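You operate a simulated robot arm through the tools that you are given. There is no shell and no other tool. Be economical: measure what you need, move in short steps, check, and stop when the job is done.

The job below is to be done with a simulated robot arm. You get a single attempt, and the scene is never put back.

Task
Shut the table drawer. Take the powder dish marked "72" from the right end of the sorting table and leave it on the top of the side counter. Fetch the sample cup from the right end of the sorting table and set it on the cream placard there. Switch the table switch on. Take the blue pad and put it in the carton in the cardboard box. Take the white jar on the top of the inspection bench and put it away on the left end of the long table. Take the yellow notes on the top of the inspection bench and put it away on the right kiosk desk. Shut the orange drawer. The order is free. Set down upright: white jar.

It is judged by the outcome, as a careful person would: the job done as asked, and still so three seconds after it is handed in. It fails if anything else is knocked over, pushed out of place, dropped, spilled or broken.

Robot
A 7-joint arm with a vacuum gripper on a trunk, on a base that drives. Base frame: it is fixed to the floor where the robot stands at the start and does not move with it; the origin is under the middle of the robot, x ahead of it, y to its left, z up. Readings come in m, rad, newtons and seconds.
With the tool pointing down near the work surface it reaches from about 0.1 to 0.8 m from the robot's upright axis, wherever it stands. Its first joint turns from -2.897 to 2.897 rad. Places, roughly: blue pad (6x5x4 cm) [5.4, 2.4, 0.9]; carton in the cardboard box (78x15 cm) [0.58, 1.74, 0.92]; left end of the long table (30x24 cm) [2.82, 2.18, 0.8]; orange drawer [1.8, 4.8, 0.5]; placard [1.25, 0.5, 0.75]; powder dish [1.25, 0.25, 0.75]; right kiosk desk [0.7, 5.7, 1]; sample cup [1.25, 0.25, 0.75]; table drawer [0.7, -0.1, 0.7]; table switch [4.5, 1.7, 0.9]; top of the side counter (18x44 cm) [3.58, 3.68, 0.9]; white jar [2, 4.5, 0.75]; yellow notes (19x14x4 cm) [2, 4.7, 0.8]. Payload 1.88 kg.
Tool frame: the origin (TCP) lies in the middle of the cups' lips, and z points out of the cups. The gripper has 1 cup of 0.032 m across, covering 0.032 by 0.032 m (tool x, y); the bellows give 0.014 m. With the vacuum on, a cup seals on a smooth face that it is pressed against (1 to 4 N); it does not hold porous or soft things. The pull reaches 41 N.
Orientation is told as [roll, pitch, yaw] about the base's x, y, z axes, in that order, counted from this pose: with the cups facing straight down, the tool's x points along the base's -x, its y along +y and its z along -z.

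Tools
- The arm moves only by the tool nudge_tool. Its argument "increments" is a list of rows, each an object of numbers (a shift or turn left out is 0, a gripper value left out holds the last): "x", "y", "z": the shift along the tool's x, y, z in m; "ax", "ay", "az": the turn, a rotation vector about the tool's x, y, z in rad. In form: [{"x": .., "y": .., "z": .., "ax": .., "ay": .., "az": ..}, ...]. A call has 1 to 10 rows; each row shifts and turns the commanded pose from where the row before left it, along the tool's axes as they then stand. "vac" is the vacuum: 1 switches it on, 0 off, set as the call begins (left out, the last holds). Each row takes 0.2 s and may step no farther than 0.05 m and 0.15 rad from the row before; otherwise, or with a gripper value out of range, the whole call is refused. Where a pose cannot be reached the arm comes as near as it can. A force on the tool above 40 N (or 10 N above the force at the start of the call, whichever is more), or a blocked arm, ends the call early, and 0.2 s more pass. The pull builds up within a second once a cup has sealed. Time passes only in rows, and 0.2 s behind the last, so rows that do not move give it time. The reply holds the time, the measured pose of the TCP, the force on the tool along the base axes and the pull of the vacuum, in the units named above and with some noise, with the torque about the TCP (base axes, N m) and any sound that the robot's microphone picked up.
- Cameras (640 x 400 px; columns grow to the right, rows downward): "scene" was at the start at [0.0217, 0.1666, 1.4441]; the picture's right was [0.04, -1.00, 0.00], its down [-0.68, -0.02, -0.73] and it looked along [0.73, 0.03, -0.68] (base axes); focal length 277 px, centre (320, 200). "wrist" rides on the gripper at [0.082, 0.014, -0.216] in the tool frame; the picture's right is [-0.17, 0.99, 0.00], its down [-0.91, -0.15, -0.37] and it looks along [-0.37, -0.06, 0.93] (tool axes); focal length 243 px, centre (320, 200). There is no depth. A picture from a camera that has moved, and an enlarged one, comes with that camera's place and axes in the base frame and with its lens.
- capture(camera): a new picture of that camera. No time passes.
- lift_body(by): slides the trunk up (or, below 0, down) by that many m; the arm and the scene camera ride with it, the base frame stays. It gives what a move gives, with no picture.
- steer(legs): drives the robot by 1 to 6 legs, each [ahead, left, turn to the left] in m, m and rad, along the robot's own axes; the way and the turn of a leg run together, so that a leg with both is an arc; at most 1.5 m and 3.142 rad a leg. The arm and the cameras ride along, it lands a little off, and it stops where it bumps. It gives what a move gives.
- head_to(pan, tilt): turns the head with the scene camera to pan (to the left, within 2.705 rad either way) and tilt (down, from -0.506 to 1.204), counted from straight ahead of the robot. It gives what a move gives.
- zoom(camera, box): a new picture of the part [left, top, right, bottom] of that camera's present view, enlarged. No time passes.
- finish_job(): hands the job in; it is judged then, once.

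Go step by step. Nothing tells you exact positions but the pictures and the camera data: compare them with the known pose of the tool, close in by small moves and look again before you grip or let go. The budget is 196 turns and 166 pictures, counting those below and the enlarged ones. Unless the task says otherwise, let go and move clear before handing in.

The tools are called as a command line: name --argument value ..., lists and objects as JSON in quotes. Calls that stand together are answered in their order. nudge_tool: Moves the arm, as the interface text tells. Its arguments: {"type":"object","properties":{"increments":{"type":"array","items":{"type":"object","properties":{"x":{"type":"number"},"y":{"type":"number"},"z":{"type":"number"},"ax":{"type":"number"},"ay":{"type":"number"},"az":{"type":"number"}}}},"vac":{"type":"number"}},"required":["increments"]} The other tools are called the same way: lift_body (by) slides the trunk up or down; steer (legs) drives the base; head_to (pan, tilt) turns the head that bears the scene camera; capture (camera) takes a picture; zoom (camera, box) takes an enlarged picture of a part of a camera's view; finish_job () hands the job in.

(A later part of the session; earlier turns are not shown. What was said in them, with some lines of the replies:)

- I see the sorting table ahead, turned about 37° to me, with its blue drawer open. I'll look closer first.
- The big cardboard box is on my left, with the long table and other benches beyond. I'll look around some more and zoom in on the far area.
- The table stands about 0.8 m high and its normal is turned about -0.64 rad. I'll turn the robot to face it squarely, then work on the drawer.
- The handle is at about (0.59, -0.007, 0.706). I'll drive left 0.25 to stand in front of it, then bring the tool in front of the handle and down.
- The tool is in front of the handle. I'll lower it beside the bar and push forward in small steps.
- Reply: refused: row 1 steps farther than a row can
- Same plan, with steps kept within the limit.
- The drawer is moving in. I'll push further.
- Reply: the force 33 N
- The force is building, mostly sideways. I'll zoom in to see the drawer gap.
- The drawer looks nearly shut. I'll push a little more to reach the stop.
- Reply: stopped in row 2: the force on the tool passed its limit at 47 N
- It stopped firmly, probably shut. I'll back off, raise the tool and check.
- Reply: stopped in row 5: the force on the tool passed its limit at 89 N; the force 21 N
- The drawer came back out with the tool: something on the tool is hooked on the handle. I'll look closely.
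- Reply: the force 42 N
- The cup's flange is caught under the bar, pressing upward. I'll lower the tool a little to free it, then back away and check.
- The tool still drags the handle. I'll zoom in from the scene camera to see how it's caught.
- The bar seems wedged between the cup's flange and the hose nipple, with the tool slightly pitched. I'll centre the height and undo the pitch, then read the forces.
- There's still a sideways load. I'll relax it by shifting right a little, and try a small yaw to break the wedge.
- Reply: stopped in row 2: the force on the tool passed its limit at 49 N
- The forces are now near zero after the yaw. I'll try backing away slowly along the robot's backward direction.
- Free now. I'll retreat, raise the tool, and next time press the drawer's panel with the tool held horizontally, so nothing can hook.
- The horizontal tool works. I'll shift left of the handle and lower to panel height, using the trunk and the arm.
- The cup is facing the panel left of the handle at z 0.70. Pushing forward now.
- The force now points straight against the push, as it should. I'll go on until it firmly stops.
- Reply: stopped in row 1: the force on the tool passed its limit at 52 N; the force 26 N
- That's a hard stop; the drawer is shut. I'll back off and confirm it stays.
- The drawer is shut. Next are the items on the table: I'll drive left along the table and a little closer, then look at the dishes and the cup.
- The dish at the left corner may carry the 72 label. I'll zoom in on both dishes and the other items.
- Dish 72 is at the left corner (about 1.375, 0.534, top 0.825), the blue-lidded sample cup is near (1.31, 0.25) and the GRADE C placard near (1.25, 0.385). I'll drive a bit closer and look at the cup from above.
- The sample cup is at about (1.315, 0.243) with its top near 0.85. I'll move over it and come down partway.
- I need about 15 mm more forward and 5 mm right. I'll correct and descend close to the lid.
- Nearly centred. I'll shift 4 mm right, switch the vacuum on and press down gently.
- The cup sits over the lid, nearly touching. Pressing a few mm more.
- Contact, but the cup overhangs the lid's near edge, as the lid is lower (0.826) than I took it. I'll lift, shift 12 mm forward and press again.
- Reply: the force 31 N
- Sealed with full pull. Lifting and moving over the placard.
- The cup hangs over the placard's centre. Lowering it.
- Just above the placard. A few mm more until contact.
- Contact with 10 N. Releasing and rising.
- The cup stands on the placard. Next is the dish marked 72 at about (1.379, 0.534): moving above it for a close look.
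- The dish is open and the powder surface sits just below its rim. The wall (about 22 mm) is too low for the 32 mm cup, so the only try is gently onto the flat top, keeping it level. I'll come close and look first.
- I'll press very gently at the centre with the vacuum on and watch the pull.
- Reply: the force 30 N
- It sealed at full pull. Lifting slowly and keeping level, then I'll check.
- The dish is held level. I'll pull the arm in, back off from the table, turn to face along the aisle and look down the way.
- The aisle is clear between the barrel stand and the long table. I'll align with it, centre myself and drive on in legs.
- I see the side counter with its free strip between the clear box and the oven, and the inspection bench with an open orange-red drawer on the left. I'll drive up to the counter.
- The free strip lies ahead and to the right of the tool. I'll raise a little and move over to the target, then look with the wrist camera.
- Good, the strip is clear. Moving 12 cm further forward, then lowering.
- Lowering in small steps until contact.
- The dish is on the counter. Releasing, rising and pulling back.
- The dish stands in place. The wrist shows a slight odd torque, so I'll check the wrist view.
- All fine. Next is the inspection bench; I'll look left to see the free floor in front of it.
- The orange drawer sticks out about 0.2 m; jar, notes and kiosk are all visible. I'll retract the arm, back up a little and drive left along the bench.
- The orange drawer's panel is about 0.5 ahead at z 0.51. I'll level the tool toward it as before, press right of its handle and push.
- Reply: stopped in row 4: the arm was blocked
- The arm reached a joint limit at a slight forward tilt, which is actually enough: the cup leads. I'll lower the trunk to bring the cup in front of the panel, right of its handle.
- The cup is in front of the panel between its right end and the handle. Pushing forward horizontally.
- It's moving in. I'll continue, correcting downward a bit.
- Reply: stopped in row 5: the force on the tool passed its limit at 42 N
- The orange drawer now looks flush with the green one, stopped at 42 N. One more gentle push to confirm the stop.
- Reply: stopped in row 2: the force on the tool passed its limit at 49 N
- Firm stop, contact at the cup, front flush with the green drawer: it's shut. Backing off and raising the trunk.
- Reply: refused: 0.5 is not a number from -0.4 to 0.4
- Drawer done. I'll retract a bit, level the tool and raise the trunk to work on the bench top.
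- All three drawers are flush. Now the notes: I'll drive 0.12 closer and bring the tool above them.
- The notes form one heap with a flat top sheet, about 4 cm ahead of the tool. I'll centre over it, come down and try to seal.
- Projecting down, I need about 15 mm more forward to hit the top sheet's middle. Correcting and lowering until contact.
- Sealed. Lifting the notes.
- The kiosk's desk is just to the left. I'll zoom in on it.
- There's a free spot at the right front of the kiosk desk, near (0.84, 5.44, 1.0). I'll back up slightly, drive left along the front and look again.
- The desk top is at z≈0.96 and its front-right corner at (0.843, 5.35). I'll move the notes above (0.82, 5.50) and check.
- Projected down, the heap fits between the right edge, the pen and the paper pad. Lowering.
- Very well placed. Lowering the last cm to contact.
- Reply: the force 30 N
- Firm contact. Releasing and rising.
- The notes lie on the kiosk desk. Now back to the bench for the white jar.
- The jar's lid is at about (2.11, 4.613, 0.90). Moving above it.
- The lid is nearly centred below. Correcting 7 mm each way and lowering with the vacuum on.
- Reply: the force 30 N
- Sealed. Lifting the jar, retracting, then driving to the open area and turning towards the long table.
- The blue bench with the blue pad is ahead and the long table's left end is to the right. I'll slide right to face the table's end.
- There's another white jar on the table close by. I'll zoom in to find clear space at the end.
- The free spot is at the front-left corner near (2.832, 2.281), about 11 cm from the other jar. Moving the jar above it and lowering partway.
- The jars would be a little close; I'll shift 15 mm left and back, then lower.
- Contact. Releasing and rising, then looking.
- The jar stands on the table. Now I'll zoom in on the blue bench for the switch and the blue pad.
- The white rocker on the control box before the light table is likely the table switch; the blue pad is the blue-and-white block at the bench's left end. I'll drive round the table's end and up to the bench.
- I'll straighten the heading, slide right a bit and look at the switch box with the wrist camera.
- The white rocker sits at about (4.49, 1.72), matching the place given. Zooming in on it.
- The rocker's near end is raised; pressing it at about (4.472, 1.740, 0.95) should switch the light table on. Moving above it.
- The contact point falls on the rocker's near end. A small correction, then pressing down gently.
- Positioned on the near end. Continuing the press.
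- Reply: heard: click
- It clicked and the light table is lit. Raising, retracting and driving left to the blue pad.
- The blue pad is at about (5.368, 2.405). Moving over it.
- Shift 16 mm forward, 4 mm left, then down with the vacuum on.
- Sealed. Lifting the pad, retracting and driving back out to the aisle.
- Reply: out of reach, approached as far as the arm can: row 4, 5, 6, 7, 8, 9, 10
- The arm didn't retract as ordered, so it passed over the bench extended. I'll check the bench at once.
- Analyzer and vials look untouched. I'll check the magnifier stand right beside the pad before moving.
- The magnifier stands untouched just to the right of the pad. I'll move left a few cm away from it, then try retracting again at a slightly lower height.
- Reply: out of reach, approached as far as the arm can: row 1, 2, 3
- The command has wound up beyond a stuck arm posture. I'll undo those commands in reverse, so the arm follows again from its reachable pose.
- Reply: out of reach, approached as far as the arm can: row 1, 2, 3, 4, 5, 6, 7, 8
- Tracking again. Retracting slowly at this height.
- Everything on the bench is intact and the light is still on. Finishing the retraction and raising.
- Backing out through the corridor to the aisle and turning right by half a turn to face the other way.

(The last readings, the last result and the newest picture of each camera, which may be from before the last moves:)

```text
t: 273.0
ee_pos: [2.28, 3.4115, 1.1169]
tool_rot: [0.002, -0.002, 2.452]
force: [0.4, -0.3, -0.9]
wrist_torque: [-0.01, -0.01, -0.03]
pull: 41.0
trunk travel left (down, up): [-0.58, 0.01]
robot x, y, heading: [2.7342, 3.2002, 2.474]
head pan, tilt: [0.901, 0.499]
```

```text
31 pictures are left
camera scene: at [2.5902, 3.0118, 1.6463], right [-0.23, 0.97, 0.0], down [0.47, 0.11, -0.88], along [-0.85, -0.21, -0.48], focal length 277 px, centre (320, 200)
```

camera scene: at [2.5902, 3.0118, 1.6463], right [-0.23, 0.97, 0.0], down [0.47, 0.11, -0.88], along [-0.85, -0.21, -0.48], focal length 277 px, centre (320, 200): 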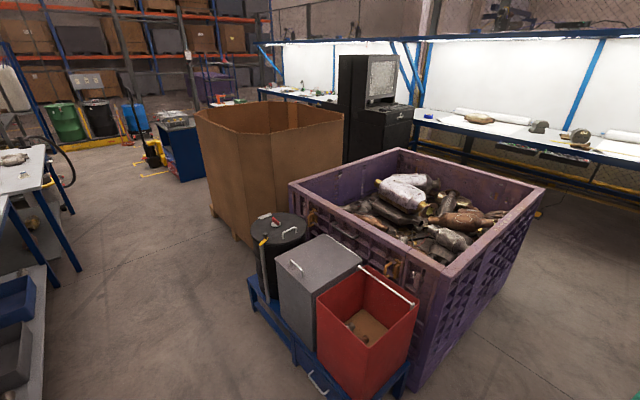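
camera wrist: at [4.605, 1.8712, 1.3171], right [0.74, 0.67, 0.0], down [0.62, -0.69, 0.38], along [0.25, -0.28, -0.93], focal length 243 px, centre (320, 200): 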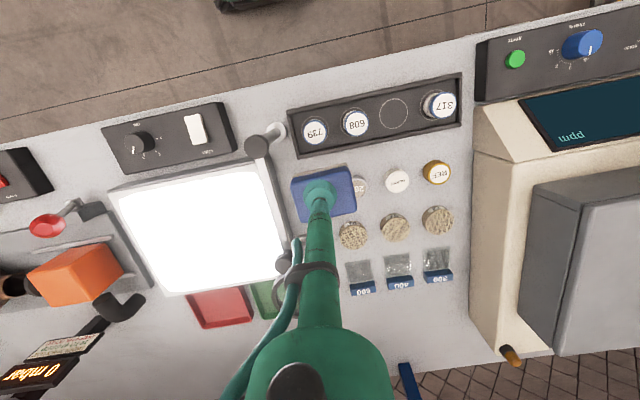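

The way back along the aisle is clear. Driving left along it to the cardboard box.

steer --legs '[[0.0, 0.0, 0.022], [0.0, 1.2, 0.0], [0.0, 1.2, 0.0]]'

head_to --pan 0.15 --tilt 0.7

capture --camera "scene"

capture --camera "wrist"

```text
t: 285.0
ee_pos: [0.8266, 1.5369, 1.117]
tool_rot: [0.001, -0.001, 2.446]
force: [0.7, -0.4, -0.9]
wrist_torque: [-0.02, 0.02, -0.01]
pull: 40.6
trunk travel left (down, up): [-0.58, 0.01]
robot x, y, heading: [1.2778, 1.3242, 2.471]
head pan, tilt: [0.901, 0.499]
```

```text
t: 286.1
ee_pos: [0.8263, 1.5378, 1.1159]
tool_rot: [0.002, -0.002, 2.446]
force: [-0.3, 0.0, -0.1]
wrist_torque: [-0.01, 0.02, -0.03]
pull: 40.7
trunk travel left (down, up): [-0.58, 0.01]
robot x, y, heading: [1.2761, 1.3249, 2.475]
head pan, tilt: [0.15, 0.7]
```

```text
30 pictures are left
camera scene: at [1.1495, 1.1995, 1.6286], right [0.5, 0.87, 0.0], down [0.56, -0.32, -0.77], along [-0.66, 0.38, -0.64], focal length 277 px, centre (320, 200)
```

scene: 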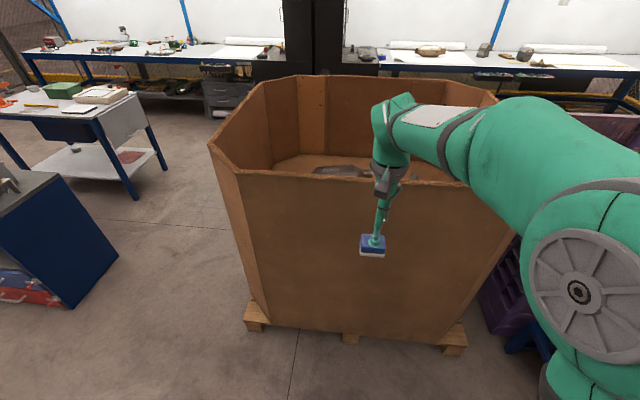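

```text
29 pictures are left
camera wrist: at [0.8812, 1.4747, 1.3333], right [-0.76, -0.65, 0.0], down [-0.6, 0.7, 0.38], along [-0.25, 0.28, -0.93], focal length 243 px, centre (320, 200)
```

wrist: 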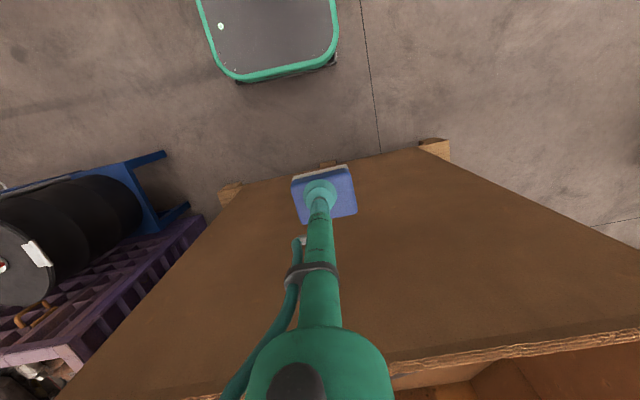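

The box rim is at about z 1.15, with a cardboard surface inside. I'll raise the pad well above the rim and pull it in before driving closer, then look inside.

nudge_tool --increments '[{"x": 0.03, "z": -0.04}, {"x": 0.03, "z": -0.04}, {"z": -0.04}, {"z": -0.04}]'

```text
t: 287.1
ee_pos: [0.8717, 1.4985, 1.2785]
tool_rot: [0.001, -0.003, 2.446]
force: [0.0, 0.0, -0.2]
wrist_torque: [-0.02, -0.01, 0.0]
pull: 40.8
trunk travel left (down, up): [-0.58, 0.01]
robot x, y, heading: [1.2794, 1.3195, 2.472]
head pan, tilt: [0.15, 0.7]
```

steer --legs '[[0.2, 0.08, 0.02]]'

head_to --pan 0.3 --tilt 0.95

capture --camera "scene"

capture --camera "wrist"

```text
t: 288.8
ee_pos: [0.6637, 1.5476, 1.278]
tool_rot: [0.001, 0.001, 2.465]
force: [0.7, 0.4, -1.1]
wrist_torque: [0.0, 0.0, -0.04]
pull: 40.9
trunk travel left (down, up): [-0.58, 0.01]
robot x, y, heading: [1.0762, 1.3799, 2.489]
head pan, tilt: [0.15, 0.7]
```

```text
t: 289.6
ee_pos: [0.6648, 1.5463, 1.2788]
tool_rot: [0.001, -0.002, 2.464]
force: [-0.1, -0.4, -0.5]
wrist_torque: [0.02, 0.0, -0.01]
pull: 41.0
trunk travel left (down, up): [-0.58, 0.01]
robot x, y, heading: [1.0731, 1.3804, 2.487]
head pan, tilt: [0.3, 0.949]
```

```text
28 pictures are left
camera scene: at [0.9542, 1.2373, 1.6089], right [0.34, 0.94, 0.0], down [0.76, -0.28, -0.58], along [-0.55, 0.2, -0.81], focal length 277 px, centre (320, 200)
```

scene: 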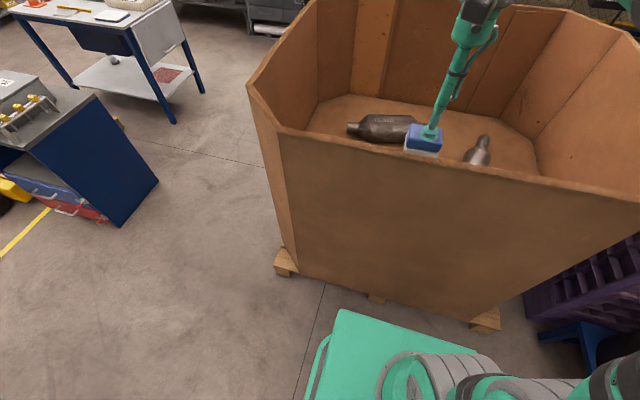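

```text
27 pictures are left
camera wrist: at [0.7203, 1.4857, 1.4945], right [-0.75, -0.67, 0.0], down [-0.62, 0.69, 0.38], along [-0.25, 0.28, -0.93], focal length 243 px, centre (320, 200)
```

wrist: 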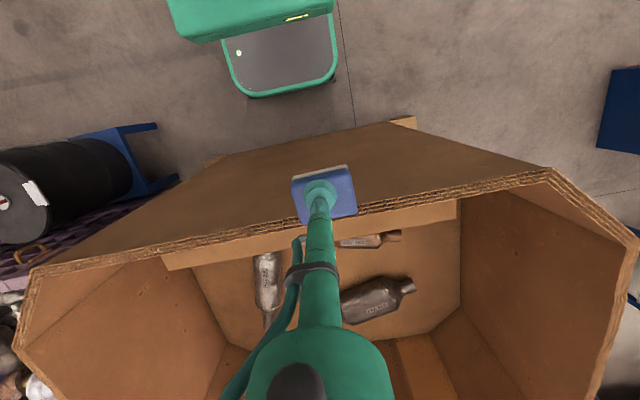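

There's a narrow carton strip along the inside of the near wall. I'll zoom in to see it better.

zoom --camera "wrist" --box '[140, 160, 500, 385]'

zoom --camera "scene" --box '[240, 60, 640, 220]'

```text
1.78 times, centred on (320, 272) of wrist
camera zoom: at [0.7203, 1.4857, 1.4945], right [-0.75, -0.67, 0.0], down [-0.62, 0.69, 0.38], along [-0.25, 0.28, -0.93], focal length 431 px, centre (320, 71)
```

zoom: 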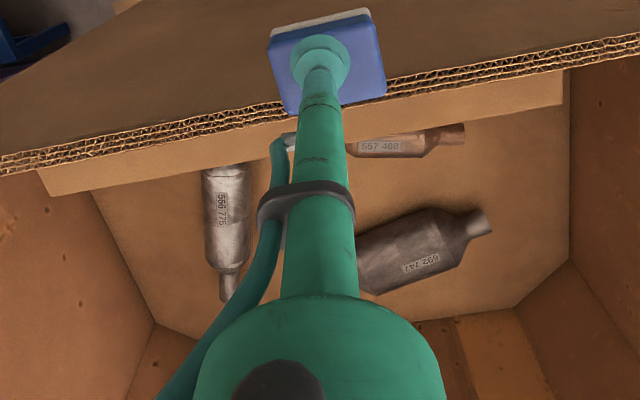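

```text
1.60 times, centred on (440, 140) of scene
camera zoom: at [0.9542, 1.2373, 1.6089], right [0.34, 0.94, 0.0], down [0.76, -0.28, -0.58], along [-0.55, 0.2, -0.81], focal length 443 px, centre (128, 296)
```

zoom: 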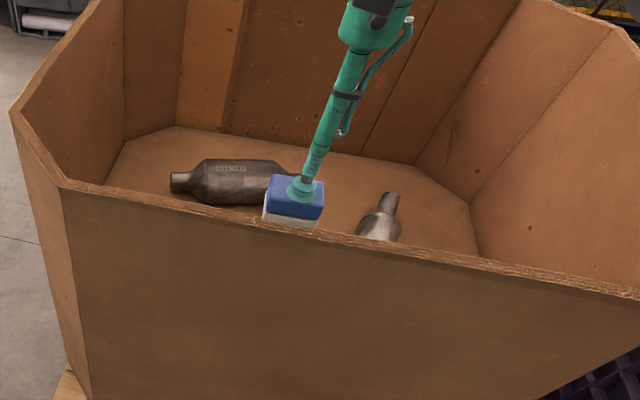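

The strip lies at z≈0.93 just inside the near wall. I'll move the tool over the rim so the wrist camera looks straight into it.

nudge_tool --increments '[{"x": -0.05}, {"x": -0.05}, {"x": -0.05}, {"x": -0.05}, {"x": -0.03}, {}]'

capture --camera "wrist"

zoom --camera "scene" --box '[240, 40, 560, 220]'

```text
t: 291.0
ee_pos: [0.4856, 1.6919, 1.2798]
tool_rot: [0.002, 0.0, 2.465]
force: [-0.5, 0.4, -0.5]
wrist_torque: [0.01, -0.04, 0.0]
pull: 40.5
trunk travel left (down, up): [-0.58, 0.01]
robot x, y, heading: [1.0799, 1.3809, 2.495]
head pan, tilt: [0.3, 0.949]
```

```text
24 pictures are left
camera wrist: at [0.5404, 1.6294, 1.4959], right [-0.75, -0.67, 0.0], down [-0.62, 0.69, 0.38], along [-0.25, 0.28, -0.93], focal length 243 px, centre (320, 200)
```

wrist: 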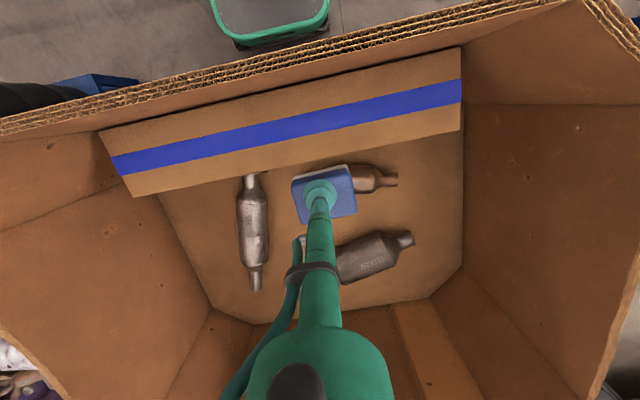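

```text
2.00 times, centred on (400, 130) of scene
camera zoom: at [0.9539, 1.2374, 1.6088], right [0.34, 0.94, 0.0], down [0.76, -0.28, -0.58], along [-0.55, 0.2, -0.81], focal length 554 px, centre (160, 340)
```

zoom: 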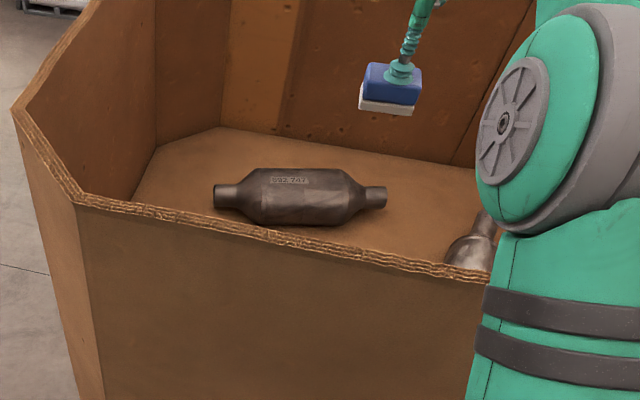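

The carton's top (with a blue tape stripe) is at about n=-0.59 along the near wall, z≈0.92. I'll move above it, and yaw the tool so the wrist camera housing stays clear of the box rim when I lower.

nudge_tool --increments '[{"x": 0.025, "y": -0.03}, {"az": 0.15}, {"az": 0.15}, {"az": 0.15}, {"az": 0.15}, {"az": 0.15}, {"az": 0.15}, {"az": 0.15}, {"az": 0.15}, {}]'

capture --camera "wrist"

```text
t: 293.2
ee_pos: [0.5228, 1.6995, 1.2791]
tool_rot: [0.003, 0.002, 1.262]
force: [0.5, -0.6, -1.6]
wrist_torque: [0.01, -0.01, -0.01]
pull: 41.2
trunk travel left (down, up): [-0.58, 0.01]
robot x, y, heading: [1.0722, 1.3819, 2.491]
head pan, tilt: [0.3, 0.949]
```

```text
22 pictures are left
camera wrist: at [0.4859, 1.6255, 1.4945], right [-0.89, 0.46, 0.0], down [0.42, 0.83, 0.37], along [0.17, 0.33, -0.93], focal length 243 px, centre (320, 200)
```

wrist: 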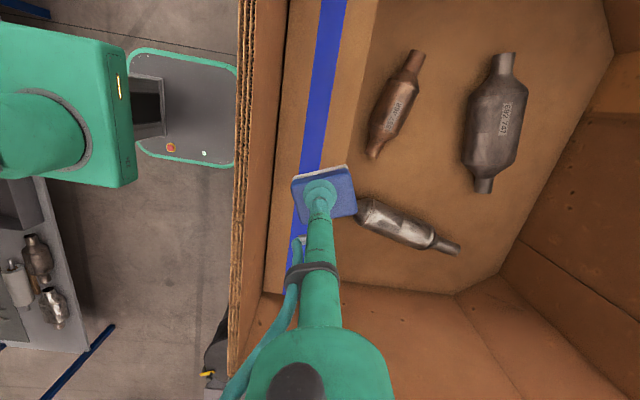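

The pad hangs right over the strip. Nudging 8 mm toward the wall and lowering to just above it.

nudge_tool --increments '[{"x": 0.0027, "y": -0.0075}, {"z": 0.04}, {"z": 0.04}, {"z": 0.04}, {"z": 0.04}, {"z": 0.04}, {"z": 0.03}, {}]'

capture --camera "wrist"

capture --camera "scene"

```text
t: 295.0
ee_pos: [0.5298, 1.6939, 1.0462]
tool_rot: [0.001, 0.004, 1.266]
force: [0.5, -0.8, -1.4]
wrist_torque: [-0.01, -0.04, -0.03]
pull: 40.8
trunk travel left (down, up): [-0.58, 0.01]
robot x, y, heading: [1.0755, 1.3799, 2.488]
head pan, tilt: [0.3, 0.949]
```

```text
21 pictures are left
camera wrist: at [0.4923, 1.6207, 1.2636], right [-0.89, 0.45, 0.0], down [0.42, 0.83, 0.37], along [0.17, 0.33, -0.93], focal length 243 px, centre (320, 200)
```

wrist: 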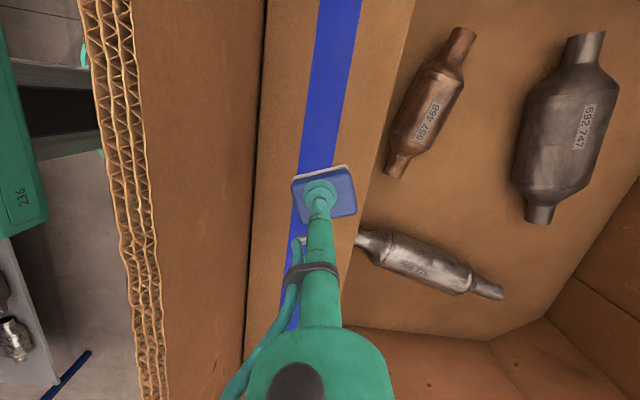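

```text
20 pictures are left
camera scene: at [0.954, 1.2373, 1.6088], right [0.34, 0.94, 0.0], down [0.76, -0.28, -0.58], along [-0.55, 0.2, -0.81], focal length 277 px, centre (320, 200)
```

scene: 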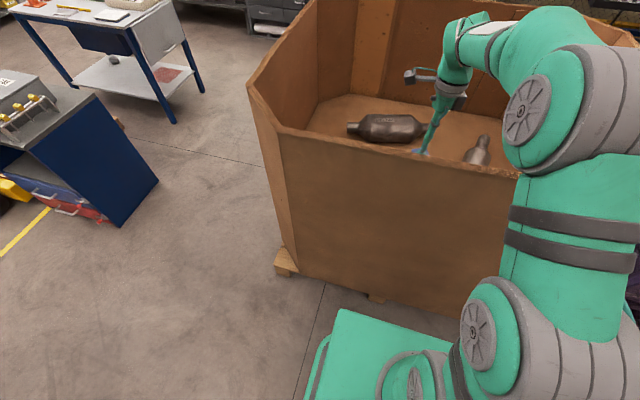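

Clear. Lowering further in small steps.

nudge_tool --increments '[{"z": 0.03}, {"z": 0.02}, {"z": 0.015}, {"z": 0.008}, {}]'

zoom --camera "wrist" --box '[220, 100, 460, 280]'

```text
t: 296.2
ee_pos: [0.5307, 1.6938, 0.9751]
tool_rot: [0.002, 0.002, 1.266]
force: [0.8, 0.1, -0.8]
wrist_torque: [-0.01, 0.04, 0.01]
pull: 41.2
trunk travel left (down, up): [-0.58, 0.01]
robot x, y, heading: [1.0766, 1.3822, 2.492]
head pan, tilt: [0.3, 0.949]
```

```text
2.22 times, centred on (340, 190) of wrist
camera zoom: at [0.4927, 1.6205, 1.1922], right [-0.89, 0.45, 0.0], down [0.42, 0.83, 0.37], along [0.17, 0.33, -0.93], focal length 539 px, centre (276, 222)
```

zoom: 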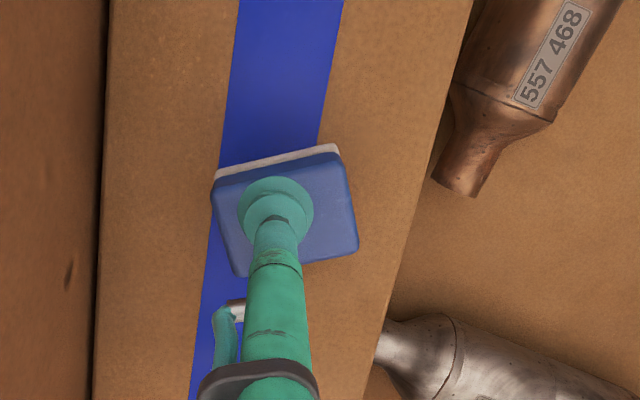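

Well placed on the carton. Lowering to contact.

nudge_tool --increments '[{"z": 0.005}, {"z": 0.005}, {"z": 0.005}, {}]'

nudge_tool --increments '[{"z": 0.004}, {"z": 0.004}, {}]'

```text
t: 297.2
ee_pos: [0.5305, 1.6945, 0.9602]
tool_rot: [0.001, 0.004, 1.266]
force: [-0.9, 0.4, -0.3]
wrist_torque: [0.01, -0.03, 0.0]
pull: 40.8
trunk travel left (down, up): [-0.58, 0.01]
robot x, y, heading: [1.0737, 1.3807, 2.485]
head pan, tilt: [0.3, 0.949]
```

```text
t: 298.0
ee_pos: [0.5295, 1.6946, 0.9538]
tool_rot: [0.006, 0.0, 1.265]
force: [4.1, 0.6, 17.0]
wrist_torque: [0.0, -0.11, -0.05]
pull: 40.8
trunk travel left (down, up): [-0.58, 0.01]
robot x, y, heading: [1.0753, 1.3798, 2.487]
head pan, tilt: [0.3, 0.949]
```

Contact with 17 N. Releasing and rising straight up.

nudge_tool --increments '[{}, {}, {}, {}, {}]' --vac 0

nudge_tool --increments '[{"z": -0.005}, {"z": -0.01}, {"z": -0.03}, {"z": -0.04}, {"z": -0.05}, {"z": -0.05}, {"z": -0.05}, {"z": -0.05}, {"z": -0.04}]'

capture --camera "wrist"

```text
t: 299.2
ee_pos: [0.53, 1.6938, 0.9531]
tool_rot: [0.003, 0.0, 1.266]
force: [0.5, -0.4, 1.2]
wrist_torque: [0.02, -0.01, 0.01]
pull: 0.0
trunk travel left (down, up): [-0.58, 0.01]
robot x, y, heading: [1.0776, 1.379, 2.495]
head pan, tilt: [0.3, 0.949]
```

```text
t: 301.2
ee_pos: [0.5321, 1.6936, 1.2792]
tool_rot: [0.003, 0.0, 1.265]
force: [0.3, 0.6, 0.5]
wrist_torque: [-0.01, 0.02, 0.0]
pull: 0.0
trunk travel left (down, up): [-0.58, 0.01]
robot x, y, heading: [1.0722, 1.3837, 2.49]
head pan, tilt: [0.3, 0.949]
```

```text
18 pictures are left
camera wrist: at [0.494, 1.6203, 1.4965], right [-0.89, 0.45, 0.0], down [0.42, 0.83, 0.37], along [0.17, 0.33, -0.93], focal length 243 px, centre (320, 200)
```

wrist: 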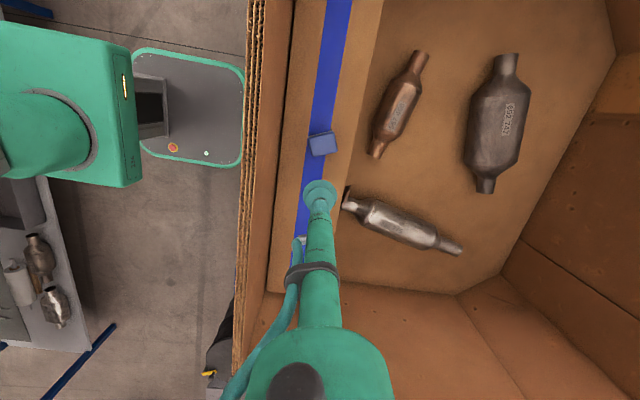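

The pad lies on the carton. I'll back away with the tool above the rim and take a last look at the sorting table behind me.

steer --legs '[[-0.22, 0.0, 0.0]]'

head_to --pan 2.0 --tilt 0.5

capture --camera "scene"

```text
t: 302.9
ee_pos: [0.7072, 1.5599, 1.2811]
tool_rot: [0.003, 0.0, 1.264]
force: [0.7, -0.3, 0.0]
wrist_torque: [0.05, 0.0, 0.01]
pull: 0.2
trunk travel left (down, up): [-0.58, 0.01]
robot x, y, heading: [1.2553, 1.2449, 2.494]
head pan, tilt: [0.3, 0.949]
```

```text
t: 304.6
ee_pos: [0.7089, 1.5611, 1.2801]
tool_rot: [0.0, -0.001, 1.265]
force: [0.1, -0.6, -0.1]
wrist_torque: [0.0, 0.03, 0.01]
pull: 0.1
trunk travel left (down, up): [-0.58, 0.01]
robot x, y, heading: [1.2505, 1.2429, 2.495]
head pan, tilt: [2.0, 0.499]
```

```text
17 pictures are left
camera scene: at [1.1787, 0.9894, 1.6463], right [-0.98, 0.22, 0.0], down [0.11, 0.47, -0.88], along [-0.19, -0.86, -0.48], focal length 277 px, centre (320, 200)
```

scene: 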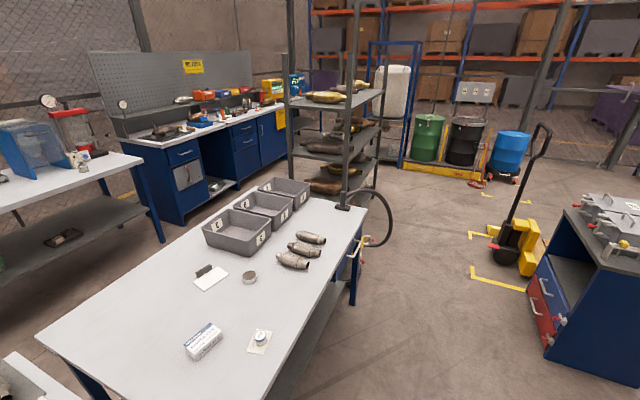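

The table drawer is shut and the cup stands on its placard. I checked each of the other jobs as I did it, and the tool is clear, so I'm handing in.

finish_job

```text
The job is handed in.
```

I finished all eight parts of the job and handed it in, with the arm clear of everything.

- **Drawers:** The table drawer and the orange drawer are both pushed in to their stops. On the first try the tool caught the table drawer's handle and pulled it back out, so I pushed it in again.
- **Powder dish "72":** It is on top of the side counter. I lifted it by pressing the suction cup on its flat top, because its wall was too low to grip, and kept it level throughout.
- **Sample cup:** It stands on the cream "GRADE C" placard.
- **Table switch:** It clicked on and the light table lit up.
- **Blue pad:** It lies on the flat, taped top of the carton strip inside the cardboard box.
- **White jar:** It stands upright at the front-left corner of the long table, next to the "LOT 32" jar already there.
- **Yellow notes:** They are on the right kiosk desk, at its front-right corner.

While I carried the pad away, the arm failed to pull in and passed over the light-table bench still extended. The pictures afterwards showed nothing there moved or knocked over.
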